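You operate a simulated robot arm through the tools that you are given. There is no shell and no other tool.

You run a simulated robot arm. Do the job below in one go: nothing can be reset, and whatever is moved stays where it is left.

## Task
Gauge both blanks on the bench and oil the bare lead of the thicker one.
Fine: thickness gauge and oil brush go back; the other blank stays dry. Set down upright: thickness gauge, oil brush. A coat counts when it lies all over at full strength: go over it till it gets no stronger.

It is judged by the outcome, as a careful person would: the job done as asked, and still so three seconds after it is handed in. It fails if anything else is knocked over, pushed out of place, dropped, spilled or broken.

## Robot
A 7-joint arm with a two-finger parallel gripper, fixed in place. Base frame: the origin is at the foot of the arm, x ahead of it, y to its left, z up. Units: mm, degrees, N and s.
With the tool pointing down near the work surface it reaches from about 380 to 800 mm from the base axis. Its first joint turns from -143.0 to 143.0 degrees. Payload 3 kg.
Tool frame: the origin (TCP) lies between the finger pads and is the grasp point; the fingertips stand 30 mm ahead of it; z points along the fingers, y is the line along which they close. The gripper opens to 110 mm. The fingers are 20 mm wide and 10 mm thick; the gripper's body (48 by 112 mm) begins 55 mm behind the TCP.
Orientation is told as [roll, pitch, yaw] about the base's x, y, z axes, in that order, counted from this pose: with the fingers straight down and closing along the base's y, the tool's x points along the base's -x, its y along +y and its z along -z.

## Interface
- The arm moves only by the tool nudge_tool. Its argument "plan" is one flat list of numbers, 7 for each row, row after row: the shift along the tool's x, y, z in mm, then the turn, a rotation vector about the tool's x, y, z in degrees, then the finger opening in mm, from 0 to 110. In form: [dx, dy, dz, ax, ay, az, hand, dx, dy, dz, ax, ay, az, hand, ...]. A call has 1 to 20 rows; each row shifts and turns the commanded pose from where the row before left it, along the tool's axes as they then stand. Rows are played at 5 a second. More than 50 mm and 8.6 degrees between two rows, or a gripper value outside its range, and nothing of the call is played. Where a pose cannot be reached the arm comes as near as it can. A force on the tool above 40 N (or 10 N above the force at the start of the call, whichever is more), or a blocked arm, ends the call early, and 0.2 s more pass. The fingers move at their own pace (about 153 mm/s each) and stop on an object; they squeeze with about 33 N. The grip force told is the motor's: it shows also when the fingers shut on nothing. Time passes only in rows, and 0.2 s behind the last, so rows that do not move let the fingers close. It gives the time, the measured TCP pose, the force on the tool (base axes), the opening and the grip force at its end, in the units of the frame above (readings bear some noise), with the torque about the TCP (base axes, N m) and any sound that the robot's microphone picked up.
- Cameras (640 x 400 px; columns grow to the right, rows downward): "scene" is fixed at [50.4, 649.5, 1525]; the picture's right is [-0.96, -0.27, 0.00], its down [-0.14, 0.49, -0.86] and it looks along [0.23, -0.83, -0.51] (base axes); focal length 360 px, centre (320, 200). "wrist" rides on the gripper at [72, 17, -103] in the tool frame; the picture's right is [-0.23, 0.97, 0.00], its down [-0.76, -0.18, -0.62] and it looks along [-0.61, -0.14, 0.78] (tool axes); focal length 222 px, centre (320, 200). There is no depth. A picture from a camera that has moved, and an enlarged one, comes with that camera's place and axes in the base frame and with its lens.
- get_image(camera): a new picture of that camera. The clock stands still meanwhile.
- lift_body(by): slides the trunk up (or, below 0, down) by that many mm; the arm rides with it, the base frame stays. It gives what a move gives, with no picture.
- zoom(camera, box): a new picture of the part [left, top, right, bottom] of that camera's present view, enlarged. The clock stands still meanwhile.
- finish_job(): hands the job in; it is judged then, once.

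Nothing tells you positions but the pictures and the camera data. Unless the task says otherwise, let go and move clear before handing in.

The tools are called after "Request:" as name(argument=value, ...) on one line, values as JSON. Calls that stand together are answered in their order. nudge_tool: Moves the arm, as the interface text tells. Its arguments: {"type":"object","properties":{"plan":{"type":"array"}},"required":["plan"]} The other tools are called the same way: lift_body (by) slides the trunk up or down; get_image (camera) takes a picture; zoom (camera, box) takes an enlarged picture of a part of a camera's view; finish_job () hands the job in.

At the start:

```text
time: 0.0
position: [504.1, -9.3, 1243.9]
tcp_rot: [0.0, 0.0, 0.0]
wrist_force: [-0.1, 0.2, -0.2]
wrist_torque: [-0.02, -0.02, 0.01]
width: 109.8
grasp_force: 0.0
trunk travel left (down, up): [-425.0, 65.0]
```

scene: 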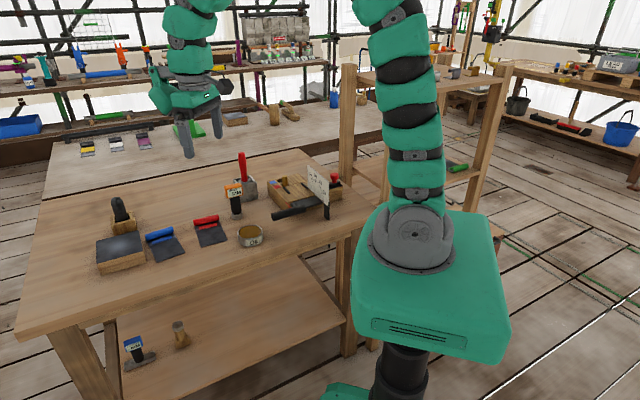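
wrist: 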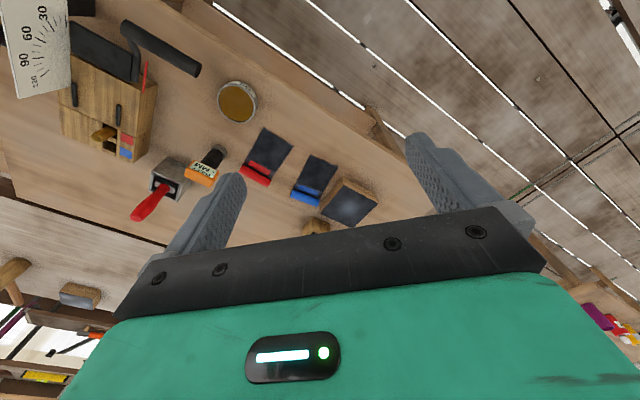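

I see a bench with two lead blanks (one with a blue band, one with a red band), an orange gauge standing up, an oil pot, a red-handled tool in a holder, and other things. I'll enlarge the pictures before moving anything.

Request:
zoom(camera="scene", box=[80, 140, 240, 280])

Request:
zoom(camera="scene", box=[200, 140, 360, 260])

Request:
zoom(camera="scene", box=[100, 310, 220, 385])

Request:
zoom(camera="wrist", box=[0, 0, 230, 240])

Request:
zoom(camera="wrist", box=[180, 60, 400, 240])

```text
2.86 times, centred on (160, 210) of scene
camera zoom: at [50.4, 649.5, 1525.0], right [-0.96, -0.27, 0.0], down [-0.14, 0.49, -0.86], along [0.23, -0.83, -0.51], focal length 1028 px, centre (777, 171)
```

zoom: 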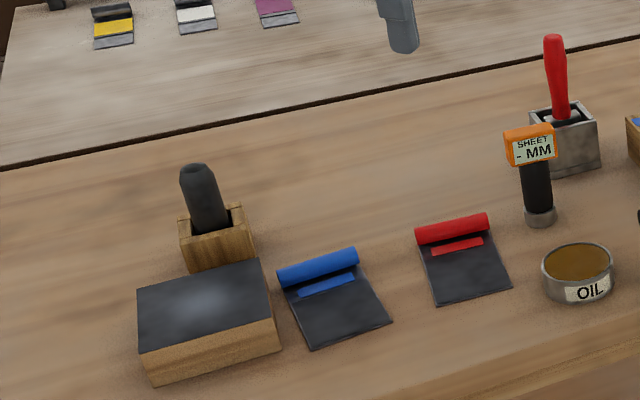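

```text
3.33 times, centred on (280, 200) of scene
camera zoom: at [50.4, 649.5, 1525.0], right [-0.96, -0.27, 0.0], down [-0.14, 0.49, -0.86], along [0.23, -0.83, -0.51], focal length 1200 px, centre (453, 200)
```

zoom: 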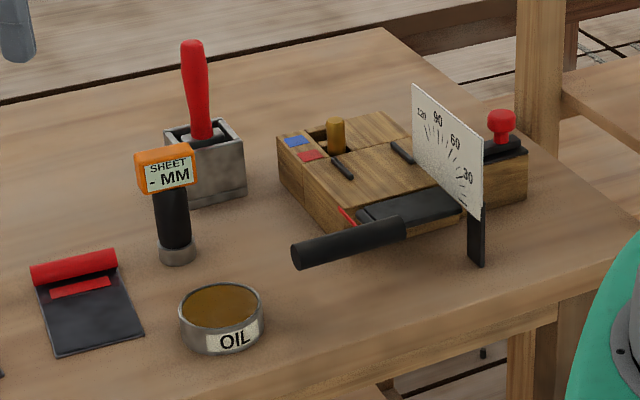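

```text
5.33 times, centred on (160, 348) of scene
camera zoom: at [50.4, 649.5, 1525.0], right [-0.96, -0.27, 0.0], down [-0.14, 0.49, -0.86], along [0.23, -0.83, -0.51], focal length 1920 px, centre (1173, -587)
```

zoom: 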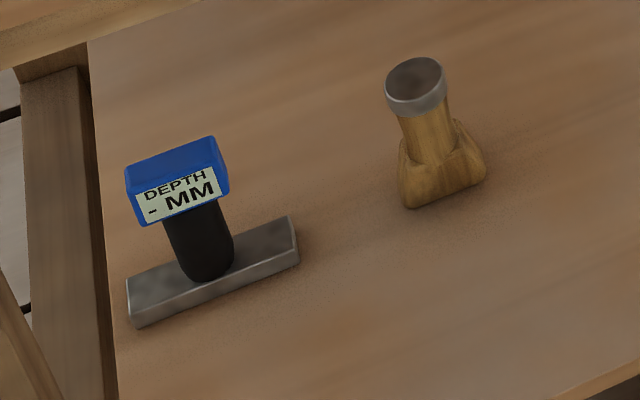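

```text
1.67 times, centred on (115, 120) of wrist
camera zoom: at [431.7, 7.9, 1347.9], right [0.23, 0.97, 0.0], down [0.76, -0.18, 0.62], along [0.61, -0.14, -0.78], focal length 370 px, centre (662, 333)
```

zoom: 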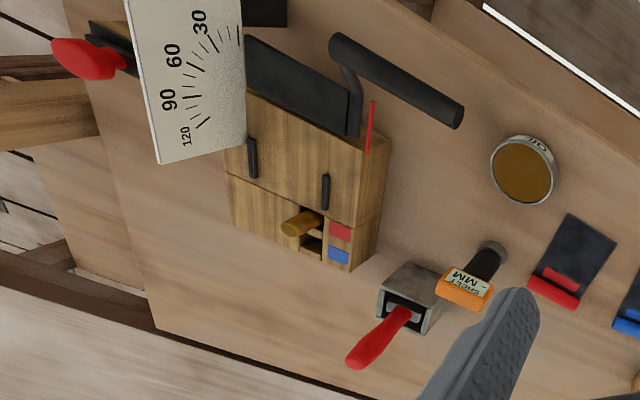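

```text
2.22 times, centred on (290, 150) of wrist
camera zoom: at [431.7, 7.9, 1347.9], right [0.23, 0.97, 0.0], down [0.76, -0.18, 0.62], along [0.61, -0.14, -0.78], focal length 494 px, centre (387, 311)
```

zoom: 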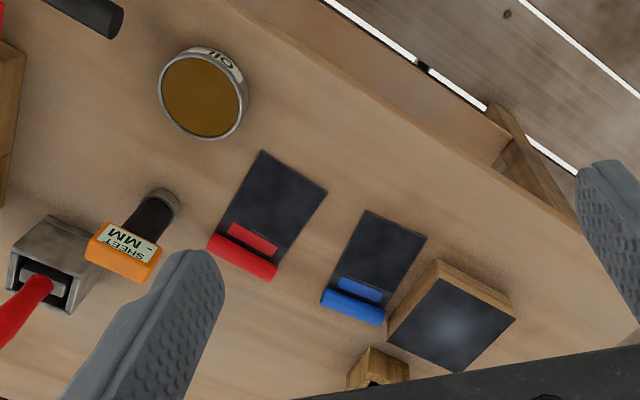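

The bench seems to be at z of about 830, turned about 45° to the base, with the blanks, the sheet gauge, the oil pot and two handled tools on it. I'll lower the trunk part way for a closer look, with the gripper still far above everything.

Request:
lift_body(by=-150)

```text
time: 1.8
position: [503.1, -9.0, 1095.5]
tcp_rot: [0.0, 0.0, 0.0]
wrist_force: [-0.4, -0.3, 0.5]
wrist_torque: [0.01, 0.03, 0.03]
width: 109.8
grasp_force: 0.1
trunk travel left (down, up): [-275.0, 215.0]
```

The trunk is at its new height and the fingertips are still well above the tall tools. Now I'll shift over the bench and take a picture.

Request:
nudge_tool(plan=[-20, -30, 0, 0, 0, 0, 110, -20, -30, 0, 0, 0, 0, 110, -20, -30, 0, 0, 0, 0, 110, 0, 0, 0, 0, 0, 0, 110])

Request:
get_image(camera="wrist")

Request:
get_image(camera="scene")

```text
time: 2.8
position: [563.5, -99.3, 1094.8]
tcp_rot: [-0.1, 0.0, 0.0]
wrist_force: [0.1, -0.6, -0.3]
wrist_torque: [-0.04, 0.05, 0.0]
width: 110.1
grasp_force: 0.1
trunk travel left (down, up): [-275.0, 215.0]
```

```text
taken
camera wrist: at [491.5, -81.8, 1197.3], right [0.23, 0.97, 0.0], down [0.76, -0.18, 0.62], along [0.61, -0.14, -0.78], focal length 222 px, centre (320, 200)
```

wrist: 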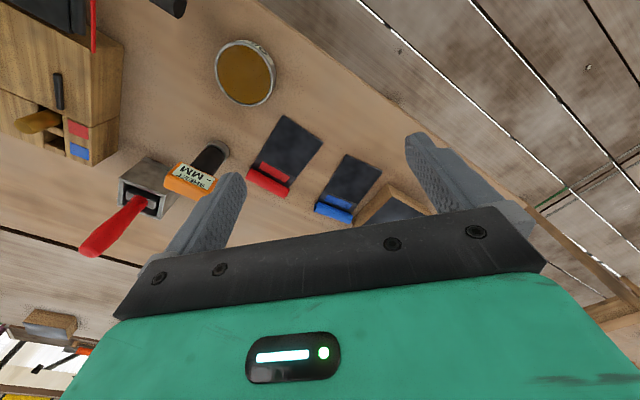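

```text
taken
```

scene: 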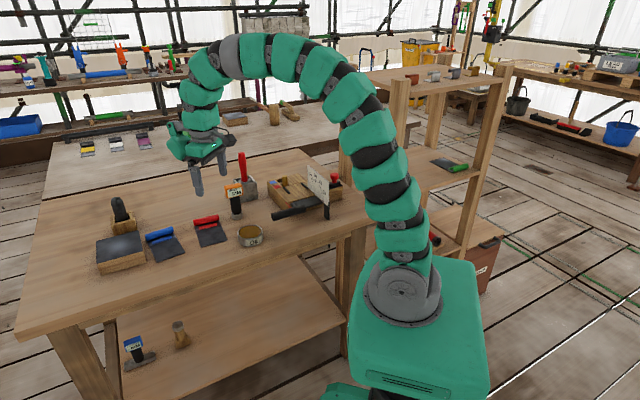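

The oil pot rim comes out near (523, -200, 831), the red blank near (665, -193), the blue blank near (780, -87) and the gauge near (638, -323). I'll enlarge this view to identify the tools.

Request:
zoom(camera="wrist", box=[70, 110, 230, 260])

Request:
zoom(camera="wrist", box=[200, 30, 440, 230])

Request:
zoom(camera="scene", box=[85, 180, 185, 280])

Request:
zoom(camera="scene", box=[220, 140, 290, 220])

```text
2.67 times, centred on (150, 185) of wrist
camera zoom: at [491.5, -81.8, 1197.3], right [0.23, 0.97, 0.0], down [0.76, -0.18, 0.62], along [0.61, -0.14, -0.78], focal length 592 px, centre (773, 240)
```

zoom: 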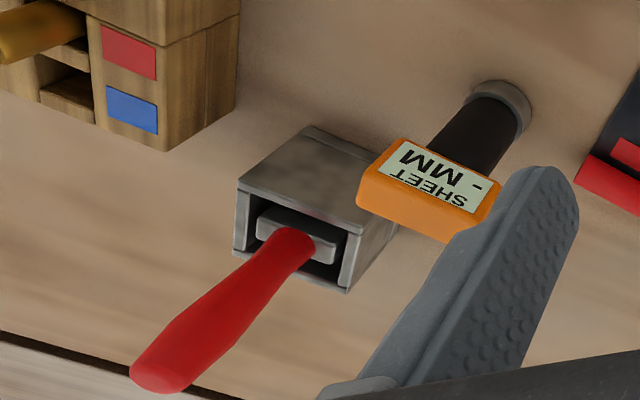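

```text
2.00 times, centred on (320, 130) of wrist
camera zoom: at [491.5, -81.8, 1197.3], right [0.23, 0.97, 0.0], down [0.76, -0.18, 0.62], along [0.61, -0.14, -0.78], focal length 444 px, centre (320, 340)
```

zoom: 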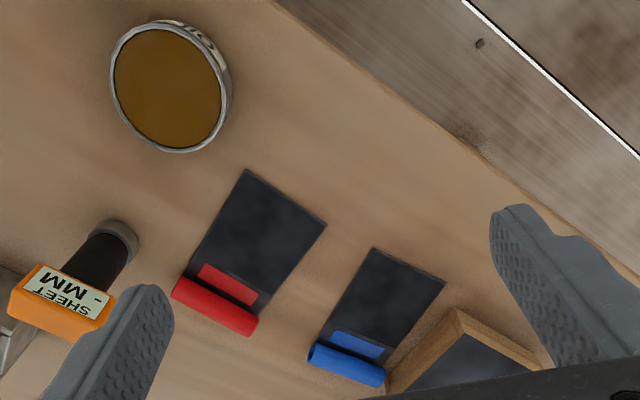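

```text
4.00 times, centred on (135, 230) of scene
camera zoom: at [50.4, 649.5, 1525.0], right [-0.96, -0.27, 0.0], down [-0.14, 0.49, -0.86], along [0.23, -0.83, -0.51], focal length 1440 px, centre (1060, 80)
```

zoom: 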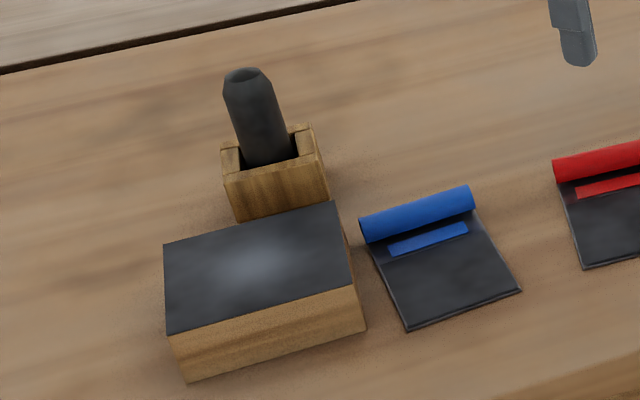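

```text
5.00 times, centred on (255, 180) of scene
camera zoom: at [50.4, 649.5, 1525.0], right [-0.96, -0.27, 0.0], down [-0.14, 0.49, -0.86], along [0.23, -0.83, -0.51], focal length 1800 px, centre (645, 300)
```

zoom: 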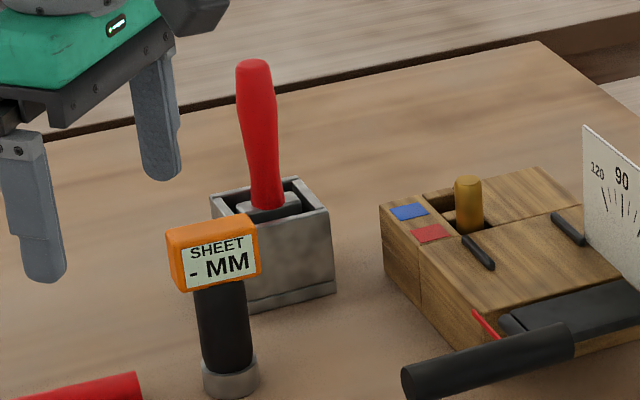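

The red-handled tool with the ferrule, standing in the tin at about (675, -487), looks like the oil brush, and the orange gauge stands at about (626, -305). I'll move high over the gauge and turn the hand so the camera faces the display and the fingers close along the width of its head.

Request:
nudge_tool(plan=[-10.4, -34.3, 5, 0, 0, 0, 110, -10.4, -34.3, 5, 0, 0, 0, 110, -10.4, -34.3, 5, 0, 0, 0, 110, -10.4, -34.3, 5, 0, 0, 0, 110, -10.4, -34.3, 5, 0, 0, 0, 110, -10.4, -34.3, 5, 0, 0, 0, 110, 0, 0, 0, 0, 0, 7.5, 110, 0, 0, 0, 0, 0, 7.5, 110, 0, 0, 0, 0, 0, 7.5, 110, 0, 0, 0, 0, 0, 7.5, 110, 0, 0, 0, 0, 0, 7.5, 110, 0, 0, 0, 0, 0, 7.5, 110, 0, 0, 0, 0, 0, 0, 110])

Request:
get_image(camera="wrist")

Request:
get_image(camera="scene")

```text
time: 5.5
position: [627.0, -306.0, 1064.3]
tcp_rot: [0.0, 0.0, -45.1]
wrist_force: [-0.7, 0.6, -0.9]
wrist_torque: [0.02, -0.01, 0.01]
width: 109.8
grasp_force: 0.1
trunk travel left (down, up): [-275.0, 215.0]
```

```text
taken
camera wrist: at [588.3, -241.6, 1168.2], right [0.85, 0.53, 0.0], down [0.41, -0.66, 0.62], along [0.33, -0.53, -0.78], focal length 222 px, centre (320, 200)
```

wrist: 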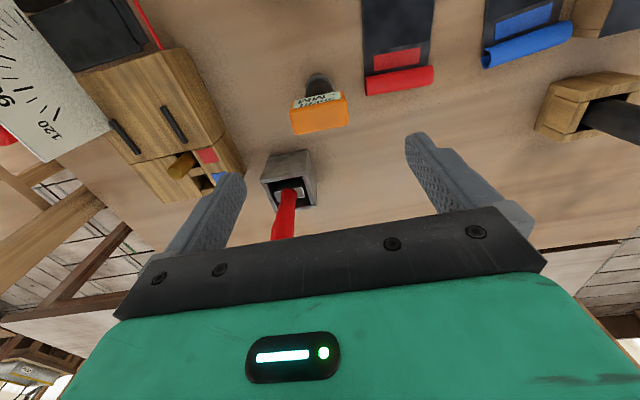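

```text
taken
```

scene: 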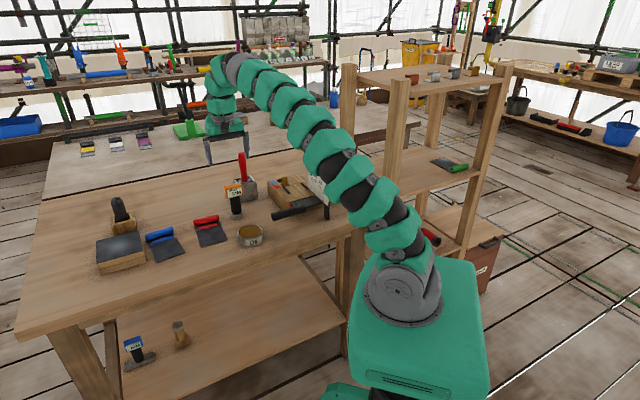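

The gauge and the red-handled brush are now clearly in the wrist view. I'll enlarge it to fix the gauge's position and orientation.

Request:
zoom(camera="wrist", box=[240, 50, 400, 250])

Request:
zoom(camera="wrist", box=[340, 0, 640, 170])

```text
2.00 times, centred on (320, 150) of wrist
camera zoom: at [588.3, -241.6, 1168.2], right [0.85, 0.53, 0.0], down [0.41, -0.66, 0.62], along [0.33, -0.53, -0.78], focal length 444 px, centre (320, 300)
```

zoom: 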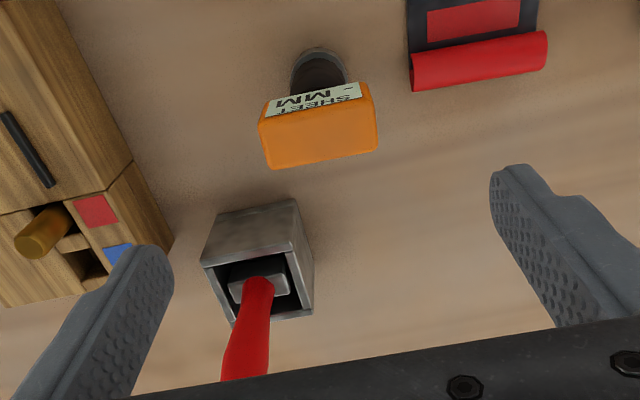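

```text
2.13 times, centred on (490, 85) of wrist
camera zoom: at [588.3, -241.6, 1168.2], right [0.85, 0.53, 0.0], down [0.41, -0.66, 0.62], along [0.33, -0.53, -0.78], focal length 474 px, centre (-43, 445)
```

zoom: 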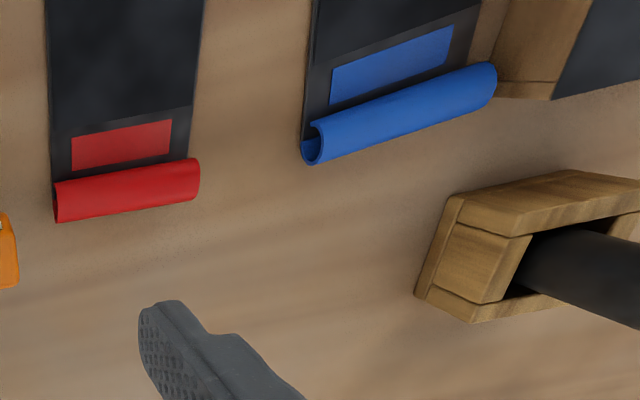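

The gauge head comes out centred right under the tool at about (627, -306), roughly 57 by 26 mm, its long side at about 43°, with its top near z 945. I'll turn 2° more, go part way down and check again.

Request:
nudge_tool(plan=[0, 0, 23, 0, 0, 2, 110, 0, 0, 23, 0, 0, 0, 110, 0, 0, 23, 0, 0, 0, 110, 0, 0, 0, 0, 0, 0, 110])

Request:
get_image(camera="wrist")

Request:
zoom(camera="scene", box=[185, 120, 285, 230])

```text
time: 6.5
position: [627.8, -304.7, 995.1]
tcp_rot: [0.0, -0.1, -47.0]
wrist_force: [0.8, -0.4, 0.3]
wrist_torque: [0.01, 0.02, 0.01]
width: 110.0
grasp_force: 0.1
trunk travel left (down, up): [-275.0, 215.0]
```

```text
taken
camera wrist: at [591.5, -240.1, 1098.3], right [0.87, 0.5, 0.0], down [0.39, -0.68, 0.62], along [0.31, -0.54, -0.78], focal length 222 px, centre (320, 200)
```

wrist: 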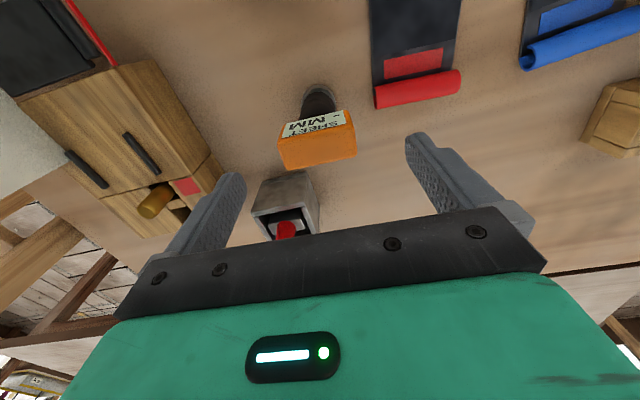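

```text
3.64 times, centred on (235, 175) of scene
camera zoom: at [50.4, 649.5, 1525.0], right [-0.96, -0.27, 0.0], down [-0.14, 0.49, -0.86], along [0.23, -0.83, -0.51], focal length 1309 px, centre (629, 291)
```

zoom: 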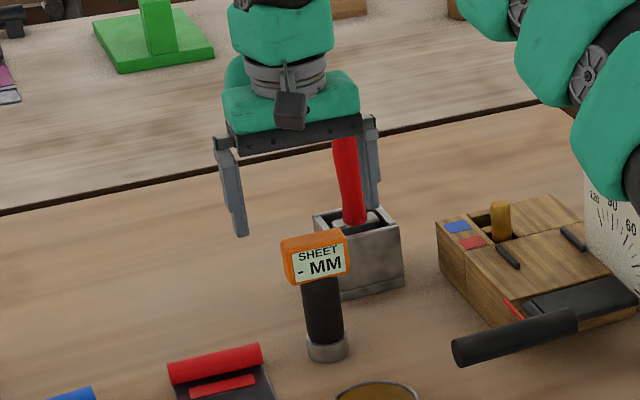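

The head is between the fingers with its top near z 950. I'll enlarge once more to check the centring before closing.

Request:
zoom(camera="wrist", box=[240, 70, 400, 190])

```text
3.33 times, centred on (320, 130) of wrist
camera zoom: at [591.5, -240.1, 1098.3], right [0.87, 0.5, 0.0], down [0.39, -0.68, 0.62], along [0.31, -0.54, -0.78], focal length 740 px, centre (320, 433)
```

zoom: 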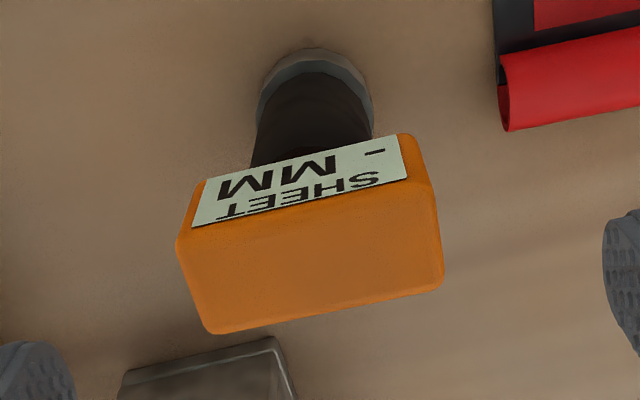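

The gauge axis is within 2 mm of the tool axis. I'll go down to the head and close on its two narrow ends.

Request:
nudge_tool(plan=[1.7, -0.8, 23, 0, 0, 0, 110, 0, 0, 22, 0, 0, 0, 110, 0, 0, 22, 0, 0, 0, 110, 0, 0, 0, 0, 0, 0, 110])

Request:
get_image(camera="wrist")

Request:
zoom(camera="scene", box=[185, 120, 285, 230])

```text
time: 7.5
position: [626.1, -305.5, 929.1]
tcp_rot: [-0.1, 0.0, -46.9]
wrist_force: [0.9, 0.4, 0.2]
wrist_torque: [-0.01, 0.03, 0.02]
width: 110.3
grasp_force: 0.1
trunk travel left (down, up): [-275.0, 215.0]
```

```text
taken
camera wrist: at [588.6, -241.0, 1032.2], right [0.87, 0.5, 0.0], down [0.39, -0.68, 0.62], along [0.31, -0.54, -0.78], focal length 222 px, centre (320, 200)
```

wrist: 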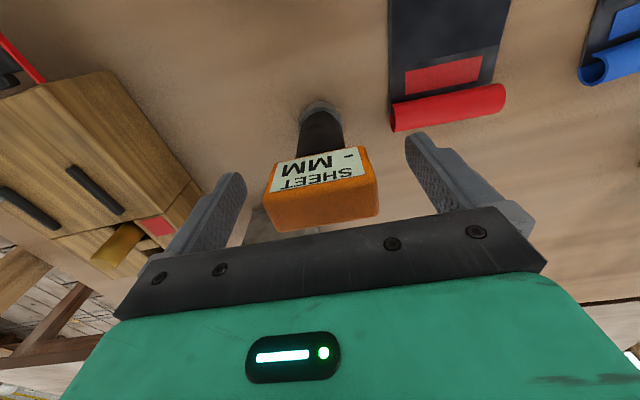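

```text
3.64 times, centred on (235, 175) of scene
camera zoom: at [50.4, 649.5, 1525.0], right [-0.96, -0.27, 0.0], down [-0.14, 0.49, -0.86], along [0.23, -0.83, -0.51], focal length 1309 px, centre (629, 291)
```

zoom: 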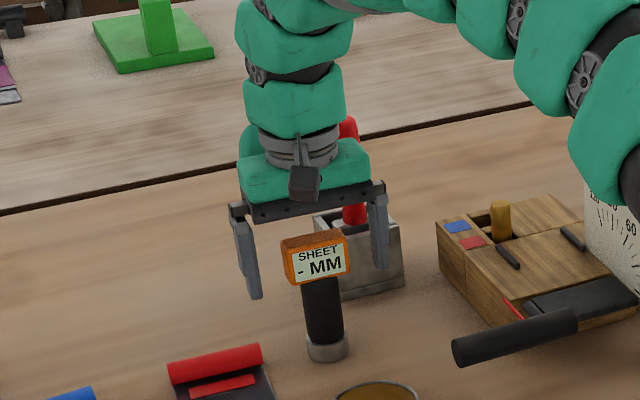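

The head sits centred between the fingers and nothing else is near them. I'll close the grip and let it settle.

Request:
nudge_tool(plan=[0, 0, 0, 0, 0, 0, 40, 0, 0, 0, 0, 0, 0, 40, 0, 0, 0, 0, 0, 0, 40])

Request:
get_image(camera="wrist")

Request:
zoom(camera="scene", box=[185, 120, 285, 230])

```text
time: 8.3
position: [625.2, -306.8, 929.3]
tcp_rot: [0.0, 0.0, -47.0]
wrist_force: [1.4, 0.1, 2.0]
wrist_torque: [-0.08, -0.11, -0.01]
width: 57.6
grasp_force: 33.2
trunk travel left (down, up): [-275.0, 215.0]
```

```text
taken
camera wrist: at [588.7, -240.9, 1032.4], right [0.87, 0.5, 0.0], down [0.39, -0.68, 0.62], along [0.31, -0.54, -0.78], focal length 222 px, centre (320, 200)
```

wrist: 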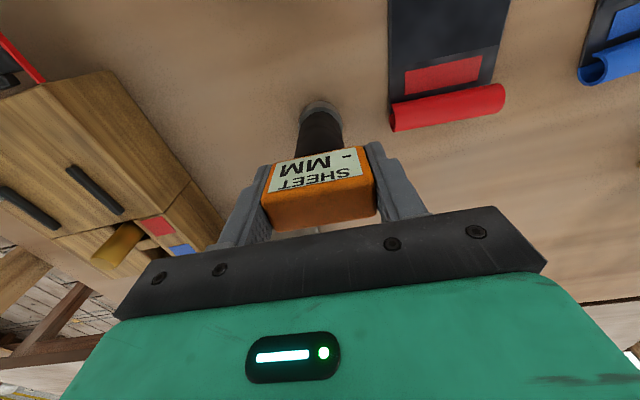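

```text
3.64 times, centred on (235, 175) of scene
camera zoom: at [50.4, 649.5, 1525.0], right [-0.96, -0.27, 0.0], down [-0.14, 0.49, -0.86], along [0.23, -0.83, -0.51], focal length 1309 px, centre (629, 291)
```

zoom: 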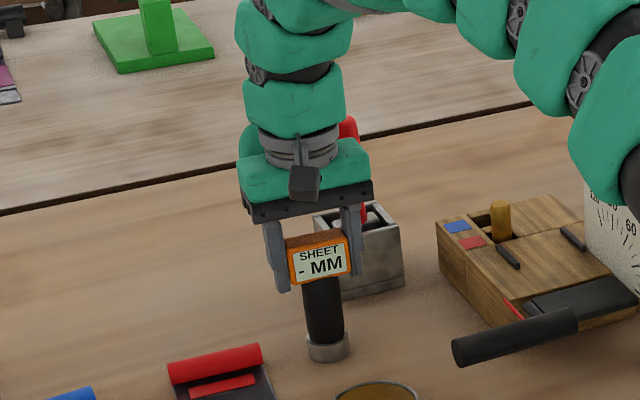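

The gauge is held (57.6 mm wide, 33 N). I'll lift it 60 mm straight up and carry it over the bare part of the red blank.

Request:
nudge_tool(plan=[0, 0, -10, 0, 0, 0, 40, 0, 0, -25, 0, 0, 0, 40, 0, 0, -25, 0, 0, 0, 40, 17, 27.9, 0, 0, 0, 0, 40, 17, 27.9, 0, 0, 0, 0, 40, 17, 27.9, 0, 0, 0, 0, 40, 17, 27.9, 0, 0, 0, 0, 40, 0, 0, 0, 0, 0, 0, 40])

Request:
get_image(camera="wrist")

Request:
zoom(camera="scene", box=[145, 140, 285, 270])

```text
time: 10.2
position: [659.1, -178.0, 989.2]
tcp_rot: [0.0, 0.1, -47.0]
wrist_force: [-0.7, 0.1, -0.6]
wrist_torque: [0.01, -0.01, 0.01]
width: 57.6
grasp_force: 33.2
trunk travel left (down, up): [-275.0, 215.0]
```

```text
taken
camera wrist: at [623.5, -113.6, 1092.0], right [0.87, 0.5, 0.0], down [0.39, -0.68, 0.62], along [0.31, -0.54, -0.78], focal length 222 px, centre (320, 200)
```

wrist: 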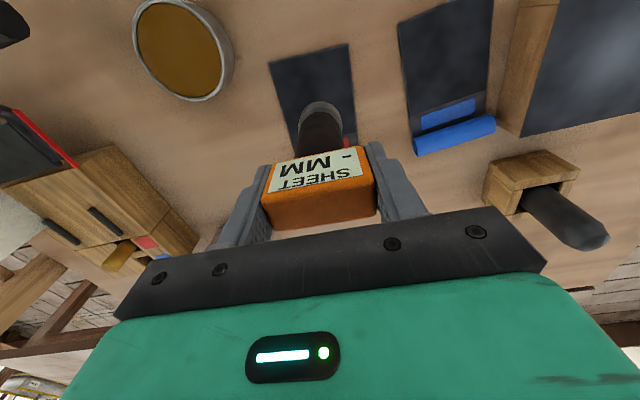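

```text
3.08 times, centred on (215, 205) of scene
camera zoom: at [50.4, 649.5, 1525.0], right [-0.96, -0.27, 0.0], down [-0.14, 0.49, -0.86], along [0.23, -0.83, -0.51], focal length 1108 px, centre (643, 185)
```

zoom: 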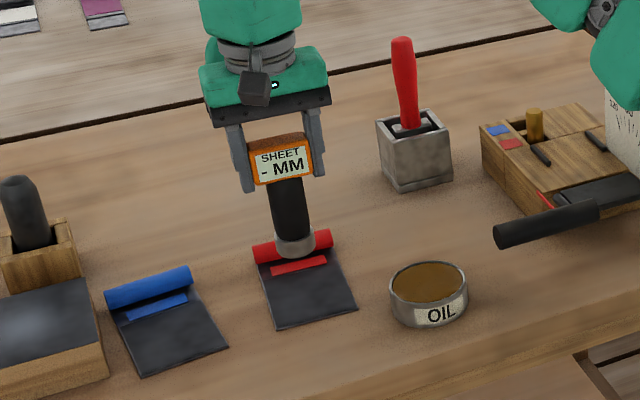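

The gauge hangs upright over the middle of the red blank's bare part. I'll lower it, slowly at the end, until the foot rests on the lead.

Request:
nudge_tool(plan=[0, 0, 20, 0, 0, 0, 40, 0, 0, 20, 0, 0, 0, 40, 0, 0, 10, 0, 0, 0, 40, 0, 0, 2, 0, 0, 0, 40, 0, 0, 2, 0, 0, 0, 40, 0, 0, 0, 0, 0, 0, 40])

Request:
zoom(camera="scene", box=[145, 140, 285, 270])

```text
time: 11.6
position: [660.7, -179.6, 934.4]
tcp_rot: [0.0, 0.0, -46.9]
wrist_force: [0.5, 0.0, -1.2]
wrist_torque: [-0.02, -0.01, -0.01]
width: 57.7
grasp_force: 32.7
trunk travel left (down, up): [-275.0, 215.0]
```

```text
3.08 times, centred on (215, 205) of scene
camera zoom: at [50.4, 649.5, 1525.0], right [-0.96, -0.27, 0.0], down [-0.14, 0.49, -0.86], along [0.23, -0.83, -0.51], focal length 1108 px, centre (643, 185)
```

zoom: 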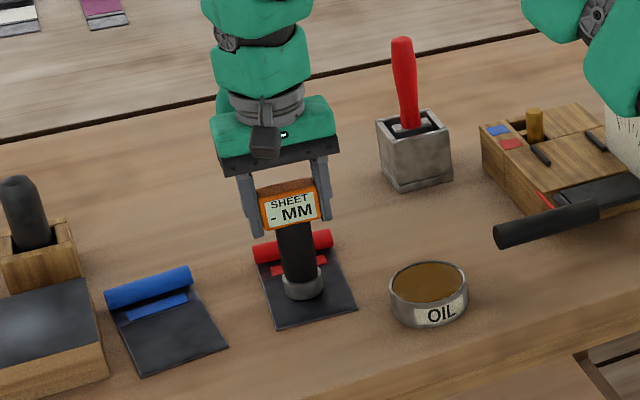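

The foot is only a few millimetres above the lead. I'll go on in 1 mm steps.

Request:
nudge_tool(plan=[0, 0, 1, 0, 0, 0, 40, 0, 0, 1, 0, 0, 0, 40, 0, 0, 0, 0, 0, 0, 40])

Request:
zoom(camera="scene", box=[185, 180, 245, 250])

```text
time: 12.3
position: [660.6, -178.6, 933.3]
tcp_rot: [0.0, 0.0, -47.0]
wrist_force: [-0.2, 0.3, -1.7]
wrist_torque: [-0.04, 0.0, 0.0]
width: 57.6
grasp_force: 33.1
trunk travel left (down, up): [-275.0, 215.0]
```

```text
5.71 times, centred on (215, 215) of scene
camera zoom: at [50.4, 649.5, 1525.0], right [-0.96, -0.27, 0.0], down [-0.14, 0.49, -0.86], along [0.23, -0.83, -0.51], focal length 2057 px, centre (920, 114)
```

zoom: 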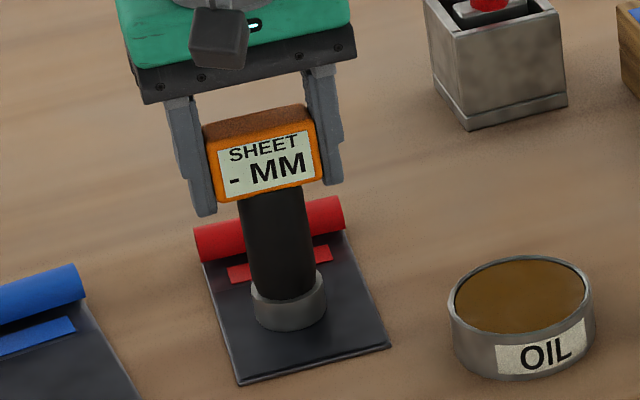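

No contact yet. I'll keep lowering gently.

Request:
nudge_tool(plan=[0, 0, 1, 0, 0, 0, 40, 0, 0, 1, 0, 0, 0, 40, 0, 0, 0, 0, 0, 0, 40])

Request:
zoom(camera="scene", box=[185, 180, 245, 250])

```text
time: 13.2
position: [660.4, -178.7, 933.0]
tcp_rot: [0.1, -0.1, -47.0]
wrist_force: [2.9, 0.2, 16.9]
wrist_torque: [-0.05, 0.0, -0.02]
width: 58.1
grasp_force: 33.6
trunk travel left (down, up): [-275.0, 215.0]
```

```text
5.71 times, centred on (215, 215) of scene
camera zoom: at [50.4, 649.5, 1525.0], right [-0.96, -0.27, 0.0], down [-0.14, 0.49, -0.86], along [0.23, -0.83, -0.51], focal length 2057 px, centre (920, 114)
```

zoom: 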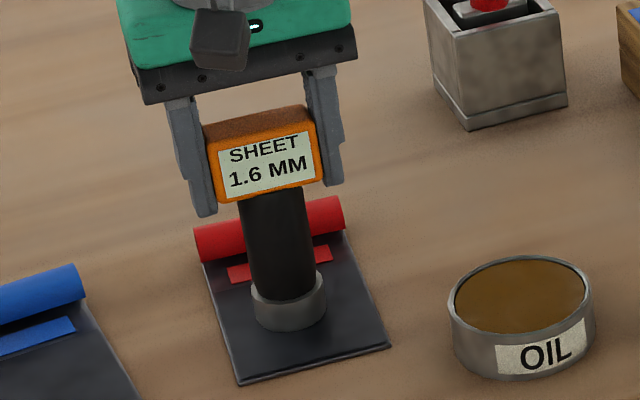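

The gauge reads 1.6 mm on the red blank. I'll lift it and carry it over to the bare part of the blue blank.

Request:
nudge_tool(plan=[0, 0, -10, 0, 0, 0, 40, 0, 0, -20, 0, 0, 0, 40, 0, 0, -20, 0, 0, 0, 40, 3.8, 35.5, 0, 0, 0, 0, 40, 3.8, 35.5, 0, 0, 0, 0, 40, 3.8, 35.5, 0, 0, 0, 0, 40, 3.8, 35.5, 0, 0, 0, 0, 40, 0, 0, 0, 0, 0, 0, 40])

Request:
get_image(camera="wrist")

Request:
zoom(camera="scene", box=[85, 140, 245, 280])

```text
time: 14.9
position: [753.3, -69.4, 979.6]
tcp_rot: [0.0, 0.0, -47.1]
wrist_force: [0.1, -0.1, -1.5]
wrist_torque: [0.0, -0.01, 0.04]
width: 57.6
grasp_force: 33.0
trunk travel left (down, up): [-275.0, 215.0]
```

```text
taken
camera wrist: at [717.0, -5.3, 1083.2], right [0.87, 0.5, 0.0], down [0.39, -0.68, 0.62], along [0.31, -0.54, -0.78], focal length 222 px, centre (320, 200)
```

wrist: 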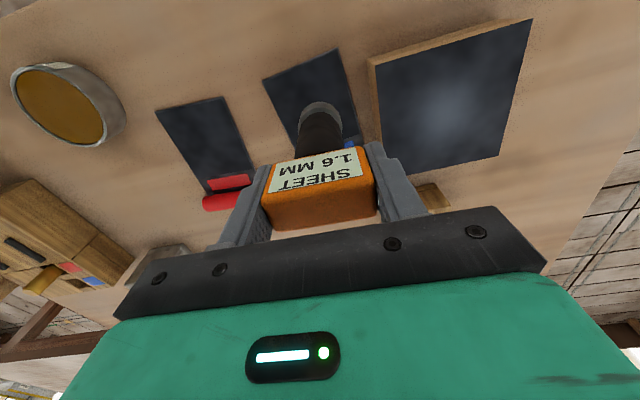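

```text
2.86 times, centred on (165, 210) of scene
camera zoom: at [50.4, 649.5, 1525.0], right [-0.96, -0.27, 0.0], down [-0.14, 0.49, -0.86], along [0.23, -0.83, -0.51], focal length 1028 px, centre (763, 171)
```

zoom: 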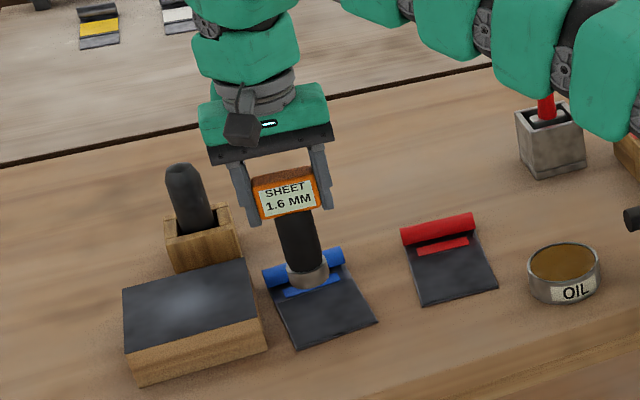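

The gauge hangs over the bare part of the blue blank, clear of the block beside it. I'll lower it the same way.

Request:
nudge_tool(plan=[0, 0, 20, 0, 0, 0, 40, 0, 0, 15, 0, 0, 0, 40, 0, 0, 5, 0, 0, 0, 40, 0, 0, 1.5, 0, 0, 0, 40, 0, 0, 1.5, 0, 0, 0, 40, 0, 0, 0, 0, 0, 0, 40])

Request:
zoom(camera="scene", box=[125, 170, 205, 270])

```text
time: 16.4
position: [753.5, -70.3, 937.5]
tcp_rot: [0.0, 0.0, -47.0]
wrist_force: [-0.5, 0.3, -2.3]
wrist_torque: [0.01, 0.02, 0.0]
width: 57.7
grasp_force: 33.1
trunk travel left (down, up): [-275.0, 215.0]
```

```text
4.00 times, centred on (165, 220) of scene
camera zoom: at [50.4, 649.5, 1525.0], right [-0.96, -0.27, 0.0], down [-0.14, 0.49, -0.86], along [0.23, -0.83, -0.51], focal length 1440 px, centre (940, 120)
```

zoom: 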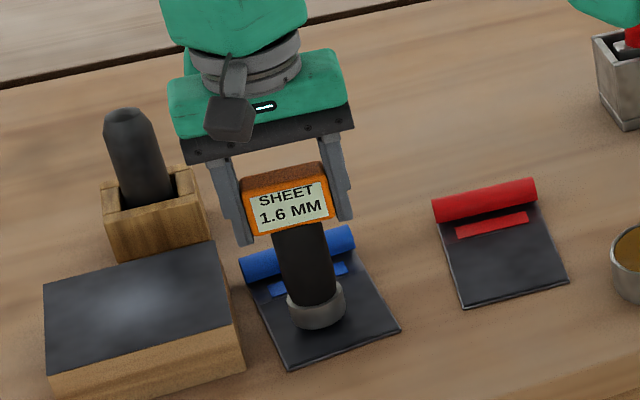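

The foot is nearly down on the blue blank. I'll continue in 1 mm steps until it presses.

Request:
nudge_tool(plan=[0, 0, 1, 0, 0, 0, 40, 0, 0, 1, 0, 0, 0, 40, 0, 0, 1, 0, 0, 0, 40, 0, 0, 0, 0, 0, 0, 40])

Request:
zoom(camera="scene", box=[125, 170, 205, 270])

```text
time: 17.4
position: [753.0, -70.2, 934.0]
tcp_rot: [0.1, 0.0, -47.0]
wrist_force: [0.1, -0.6, -2.5]
wrist_torque: [-0.03, 0.01, -0.03]
width: 57.6
grasp_force: 33.4
trunk travel left (down, up): [-275.0, 215.0]
```

```text
4.00 times, centred on (165, 220) of scene
camera zoom: at [50.4, 649.5, 1525.0], right [-0.96, -0.27, 0.0], down [-0.14, 0.49, -0.86], along [0.23, -0.83, -0.51], focal length 1440 px, centre (940, 120)
```

zoom: 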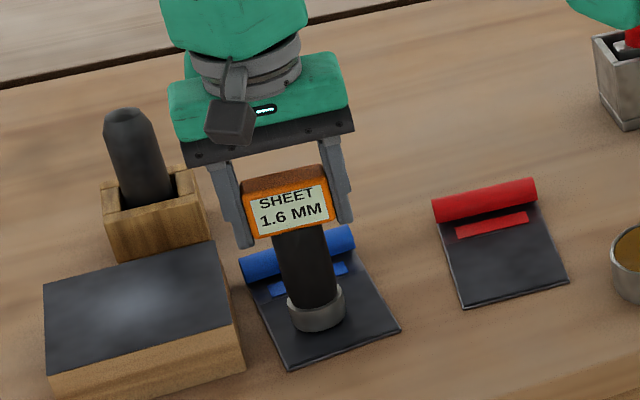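

Still no upward force, and the display still holds the earlier reading. I'll continue down.

Request:
nudge_tool(plan=[0, 0, 1, 0, 0, 0, 40, 0, 0, 1, 0, 0, 0, 40, 0, 0, 0, 0, 0, 0, 40])

Request:
zoom(camera="scene", box=[125, 170, 205, 270])

```text
time: 18.1
position: [753.2, -69.9, 932.9]
tcp_rot: [0.0, 0.0, -47.0]
wrist_force: [-0.5, 1.3, -0.2]
wrist_torque: [0.01, -0.02, -0.01]
width: 57.7
grasp_force: 32.5
trunk travel left (down, up): [-275.0, 215.0]
```

```text
4.00 times, centred on (165, 220) of scene
camera zoom: at [50.4, 649.5, 1525.0], right [-0.96, -0.27, 0.0], down [-0.14, 0.49, -0.86], along [0.23, -0.83, -0.51], focal length 1440 px, centre (940, 120)
```

zoom: 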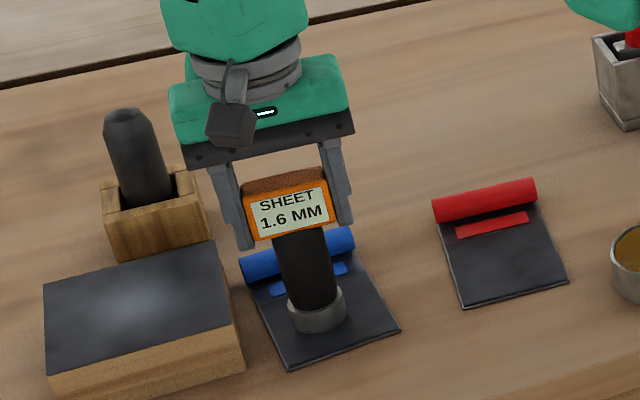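

It is just about touching. I'll press 1 to 2 mm more so the gauge registers.

Request:
nudge_tool(plan=[0, 0, 1, 0, 0, 0, 40, 0, 0, 0.7, 0, 0, 0, 40, 0, 0, 0, 0, 0, 0, 40])

Request:
zoom(camera="scene", box=[125, 170, 205, 270])

```text
time: 18.9
position: [751.9, -70.3, 933.2]
tcp_rot: [0.2, -0.1, -47.0]
wrist_force: [1.3, 1.8, 14.6]
wrist_torque: [0.14, -0.05, 0.01]
width: 57.8
grasp_force: 32.6
trunk travel left (down, up): [-275.0, 215.0]
```

```text
4.00 times, centred on (165, 220) of scene
camera zoom: at [50.4, 649.5, 1525.0], right [-0.96, -0.27, 0.0], down [-0.14, 0.49, -0.86], along [0.23, -0.83, -0.51], focal length 1440 px, centre (940, 120)
```

zoom: 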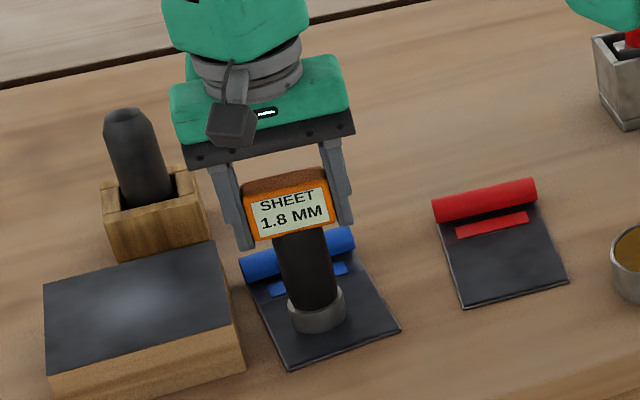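

The blue blank seems to read 1.8 mm. I'll enlarge the display to be sure.

Request:
zoom(camera="scene", box=[180, 205, 212, 232])

Request:
zoom(camera="wrist", box=[255, 130, 385, 240])

```text
14.81 times, centred on (196, 218) of scene
camera zoom: at [50.4, 649.5, 1525.0], right [-0.96, -0.27, 0.0], down [-0.14, 0.49, -0.86], along [0.23, -0.83, -0.51], focal length 5333 px, centre (2157, -74)
```

zoom: 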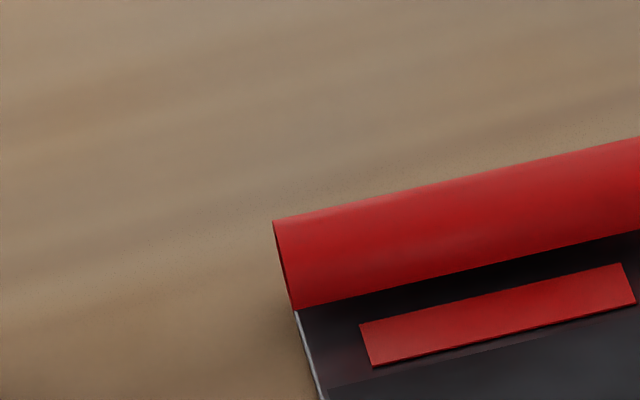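

```text
3.64 times, centred on (320, 185) of wrist
camera zoom: at [716.2, -5.6, 1036.2], right [0.87, 0.5, 0.0], down [0.39, -0.68, 0.62], along [0.31, -0.54, -0.78], focal length 808 px, centre (320, 254)
```

zoom: 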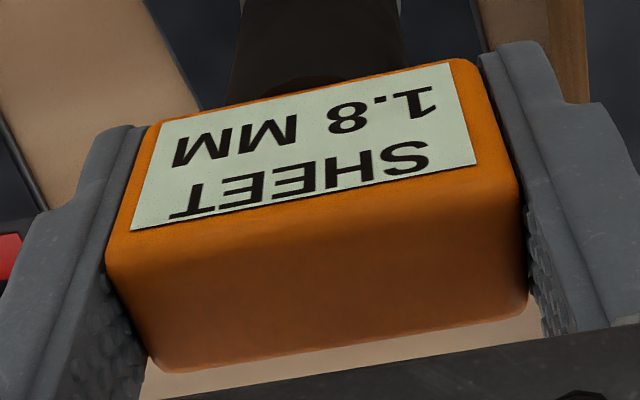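

The blue blank reads 1.8 mm against 1.6 mm for the red one, so the blue blank is to be oiled. First I'll carry the gauge back to where it stood.

Request:
nudge_tool(plan=[0, 0, -10, 0, 0, 0, 40, 0, 0, -20, 0, 0, 0, 40, 0, 0, -20, 0, 0, 0, 40, -10.4, -31.7, 0, 0, 0, 0, 40, -10.4, -31.7, 0, 0, 0, 0, 40, -10.4, -31.7, 0, 0, 0, 0, 40, -10.4, -31.7, 0, 0, 0, 0, 40, -10.4, -31.7, 0, 0, 0, 0, 40, -10.4, -31.7, 0, 0, 0, 0, 40, -10.4, -31.7, 0, 0, 0, 0, 40, -10.4, -31.7, 0, 0, 0, 0, 40, 0, 0, 20, 0, 0, 0, 40, 0, 0, 20, 0, 0, 0, 40, 0, 0, 6, 0, 0, 0, 40, 0, 0, 0, 0, 0, 0, 40])

Request:
get_image(camera="wrist")

Request:
zoom(camera="scene", box=[185, 120, 285, 230])

```text
time: 22.1
position: [625.0, -305.6, 934.7]
tcp_rot: [0.0, 0.1, -47.0]
wrist_force: [0.0, 0.6, -2.1]
wrist_torque: [0.0, -0.02, 0.06]
width: 57.7
grasp_force: 32.7
trunk travel left (down, up): [-275.0, 215.0]
```

```text
taken
camera wrist: at [587.6, -239.4, 1038.7], right [0.87, 0.5, 0.0], down [0.39, -0.68, 0.62], along [0.31, -0.54, -0.78], focal length 222 px, centre (320, 200)
```

wrist: 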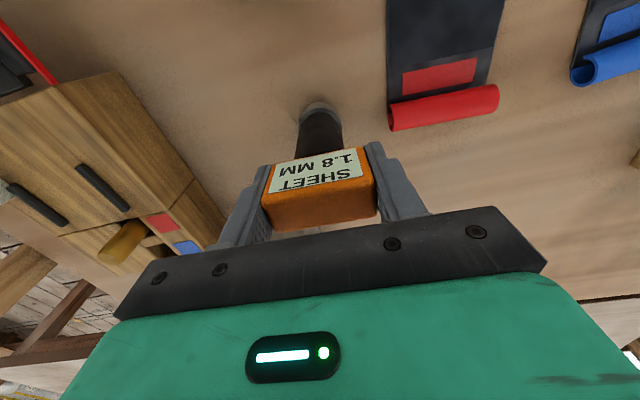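

```text
3.64 times, centred on (235, 175) of scene
camera zoom: at [50.4, 649.5, 1525.0], right [-0.96, -0.27, 0.0], down [-0.14, 0.49, -0.86], along [0.23, -0.83, -0.51], focal length 1309 px, centre (629, 291)
```

zoom: 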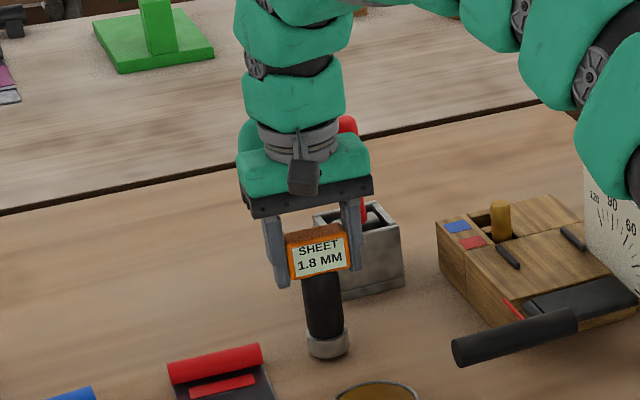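

The gauge is back over its place. I'll set it down in small steps until it bears on the bench.

Request:
nudge_tool(plan=[0, 0, 2, 0, 0, 0, 40, 0, 0, 1.5, 0, 0, 0, 40, 0, 0, 1, 0, 0, 0, 40, 0, 0, 1, 0, 0, 0, 40, 0, 0, 0, 0, 0, 0, 40])

```text
time: 23.4
position: [625.0, -305.1, 929.0]
tcp_rot: [0.0, 0.0, -47.0]
wrist_force: [-0.4, -0.4, -0.8]
wrist_torque: [0.03, 0.01, 0.0]
width: 58.0
grasp_force: 33.4
trunk travel left (down, up): [-275.0, 215.0]
```

Request:
nudge_tool(plan=[0, 0, 0.7, 0, 0, 0, 40, 0, 0, 0, 0, 0, 0, 40])

```text
time: 23.9
position: [624.2, -303.0, 928.6]
tcp_rot: [0.0, 0.0, -47.0]
wrist_force: [0.0, 1.9, 3.2]
wrist_torque: [0.06, -0.01, -0.02]
width: 57.7
grasp_force: 33.0
trunk travel left (down, up): [-275.0, 215.0]
```

The gauge is standing on the bench with a light load (about 3 N). I'll let go, go straight up and check it.

Request:
nudge_tool(plan=[0, 0, 0, 0, 0, 0, 70, 0, 0, 0, 0, 0, 0, 110, 0, 0, 0, 0, 0, 0, 110, 0, 0, -30, 0, 0, 0, 110, 0, 0, -40, 0, 0, 0, 110, 0, 0, -40, 0, 0, 0, 110, 0, 0, 0, 0, 0, 0, 110])

Request:
get_image(camera="wrist")

Request:
zoom(camera="scene", box=[185, 120, 285, 230])

```text
time: 25.6
position: [623.8, -306.7, 1039.6]
tcp_rot: [0.0, 0.1, -46.9]
wrist_force: [0.5, 0.9, 0.1]
wrist_torque: [-0.02, -0.06, 0.03]
width: 110.0
grasp_force: 0.0
trunk travel left (down, up): [-275.0, 215.0]
```

```text
taken
camera wrist: at [586.6, -240.8, 1142.9], right [0.87, 0.5, 0.0], down [0.39, -0.68, 0.62], along [0.31, -0.54, -0.78], focal length 222 px, centre (320, 200)
```

wrist: 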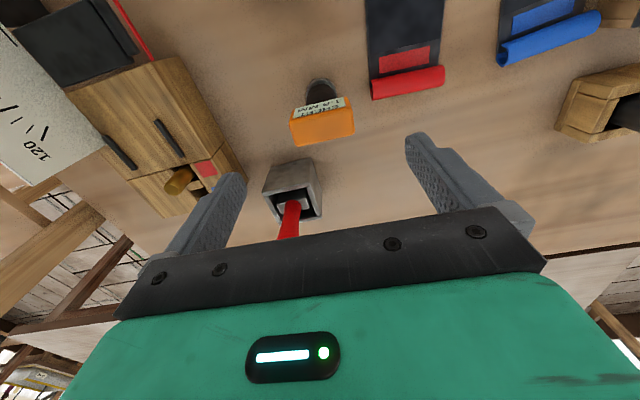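

```text
3.64 times, centred on (235, 175) of scene
camera zoom: at [50.4, 649.5, 1525.0], right [-0.96, -0.27, 0.0], down [-0.14, 0.49, -0.86], along [0.23, -0.83, -0.51], focal length 1309 px, centre (629, 291)
```

zoom: 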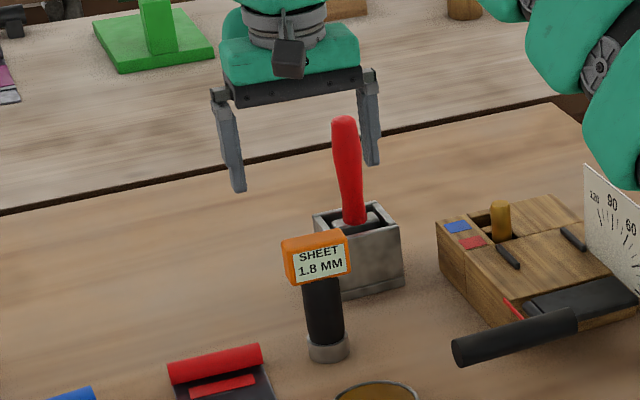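

The gauge stands upright in its old place. Now I'll look closely at the red-handled brush in its tin and at the black-handled tool, to be sure which is the oil brush.

Request:
zoom(camera="wrist", box=[250, 140, 350, 245])

Request:
zoom(camera="wrist", box=[540, 50, 640, 150])

Request:
zoom(camera="scene", box=[220, 140, 300, 210])

```text
3.81 times, centred on (300, 192) of wrist
camera zoom: at [586.6, -240.8, 1142.9], right [0.87, 0.5, 0.0], down [0.39, -0.68, 0.62], along [0.31, -0.54, -0.78], focal length 846 px, centre (396, 229)
```

zoom: 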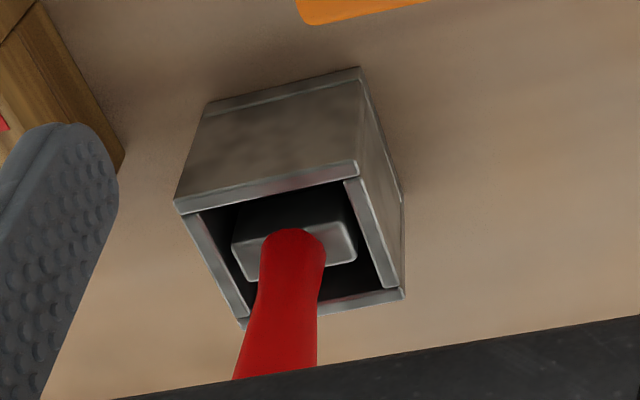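

```text
4.00 times, centred on (590, 100) of wrist
camera zoom: at [586.6, -240.8, 1142.9], right [0.87, 0.5, 0.0], down [0.39, -0.68, 0.62], along [0.31, -0.54, -0.78], focal length 888 px, centre (-760, 600)
```

zoom: 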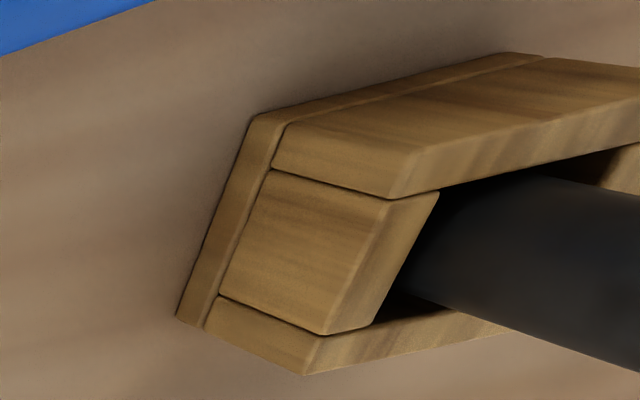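

```text
5.71 times, centred on (260, 175) of scene
camera zoom: at [50.4, 649.5, 1525.0], right [-0.96, -0.27, 0.0], down [-0.14, 0.49, -0.86], along [0.23, -0.83, -0.51], focal length 2057 px, centre (663, 343)
```

zoom: 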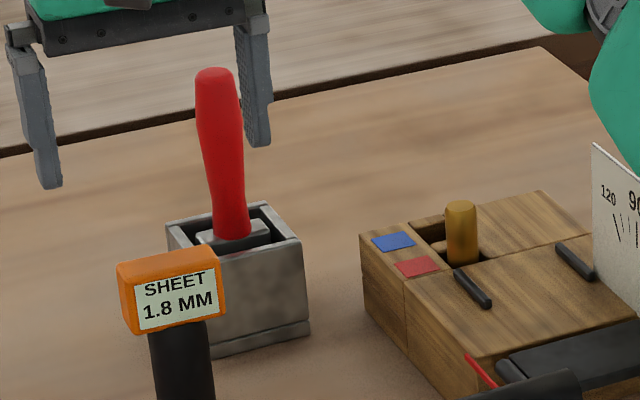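

The red-handled tool has a flat metal ferrule, so I take it to be the oil brush, and I'll check its bristles when it is lifted. I'll move closer, staying above its top, to find its exact place.

Request:
nudge_tool(plan=[-27.6, -16.3, -10, 0, 0, 0, 110, -27.6, -16.3, -10, 0, 0, 0, 110, -27.6, -16.3, 0, 0, 0, 0, 110, 0, 0, 0, 0, 0, 0, 110])

Request:
get_image(camera="wrist")

Request:
zoom(camera="wrist", box=[230, 50, 390, 240])

```text
time: 26.6
position: [637.9, -377.5, 1058.4]
tcp_rot: [0.0, 0.0, -47.0]
wrist_force: [-0.7, -0.1, 0.7]
wrist_torque: [0.02, -0.05, -0.03]
width: 110.1
grasp_force: 0.0
out of reach, approached as far as the arm can: row 3
trunk travel left (down, up): [-275.0, 215.0]
```

```text
taken
camera wrist: at [600.9, -312.5, 1162.1], right [0.87, 0.5, 0.0], down [0.39, -0.68, 0.62], along [0.31, -0.54, -0.78], focal length 222 px, centre (320, 200)
```

wrist: 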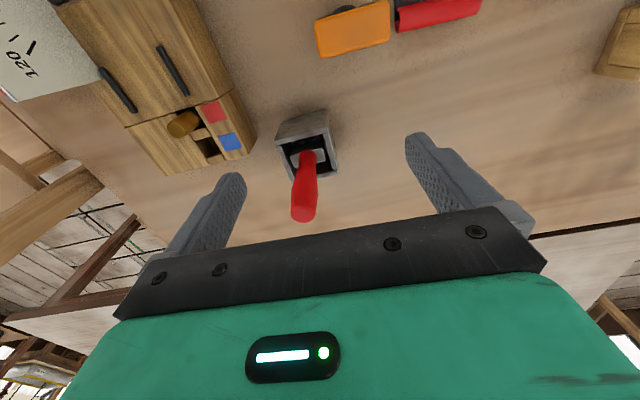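

```text
2.11 times, centred on (310, 145) of wrist
camera zoom: at [600.9, -312.5, 1162.1], right [0.87, 0.5, 0.0], down [0.39, -0.68, 0.62], along [0.31, -0.54, -0.78], focal length 468 px, centre (341, 316)
```

zoom: 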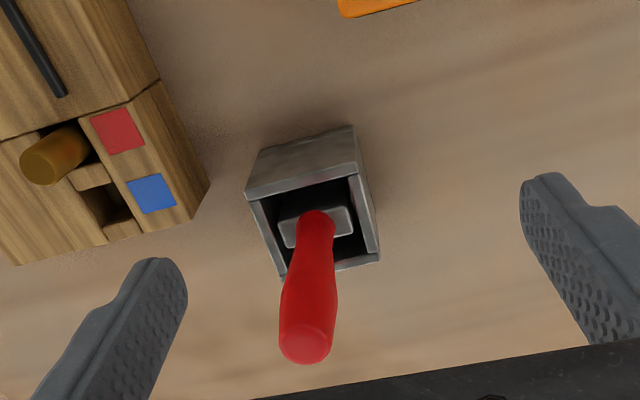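

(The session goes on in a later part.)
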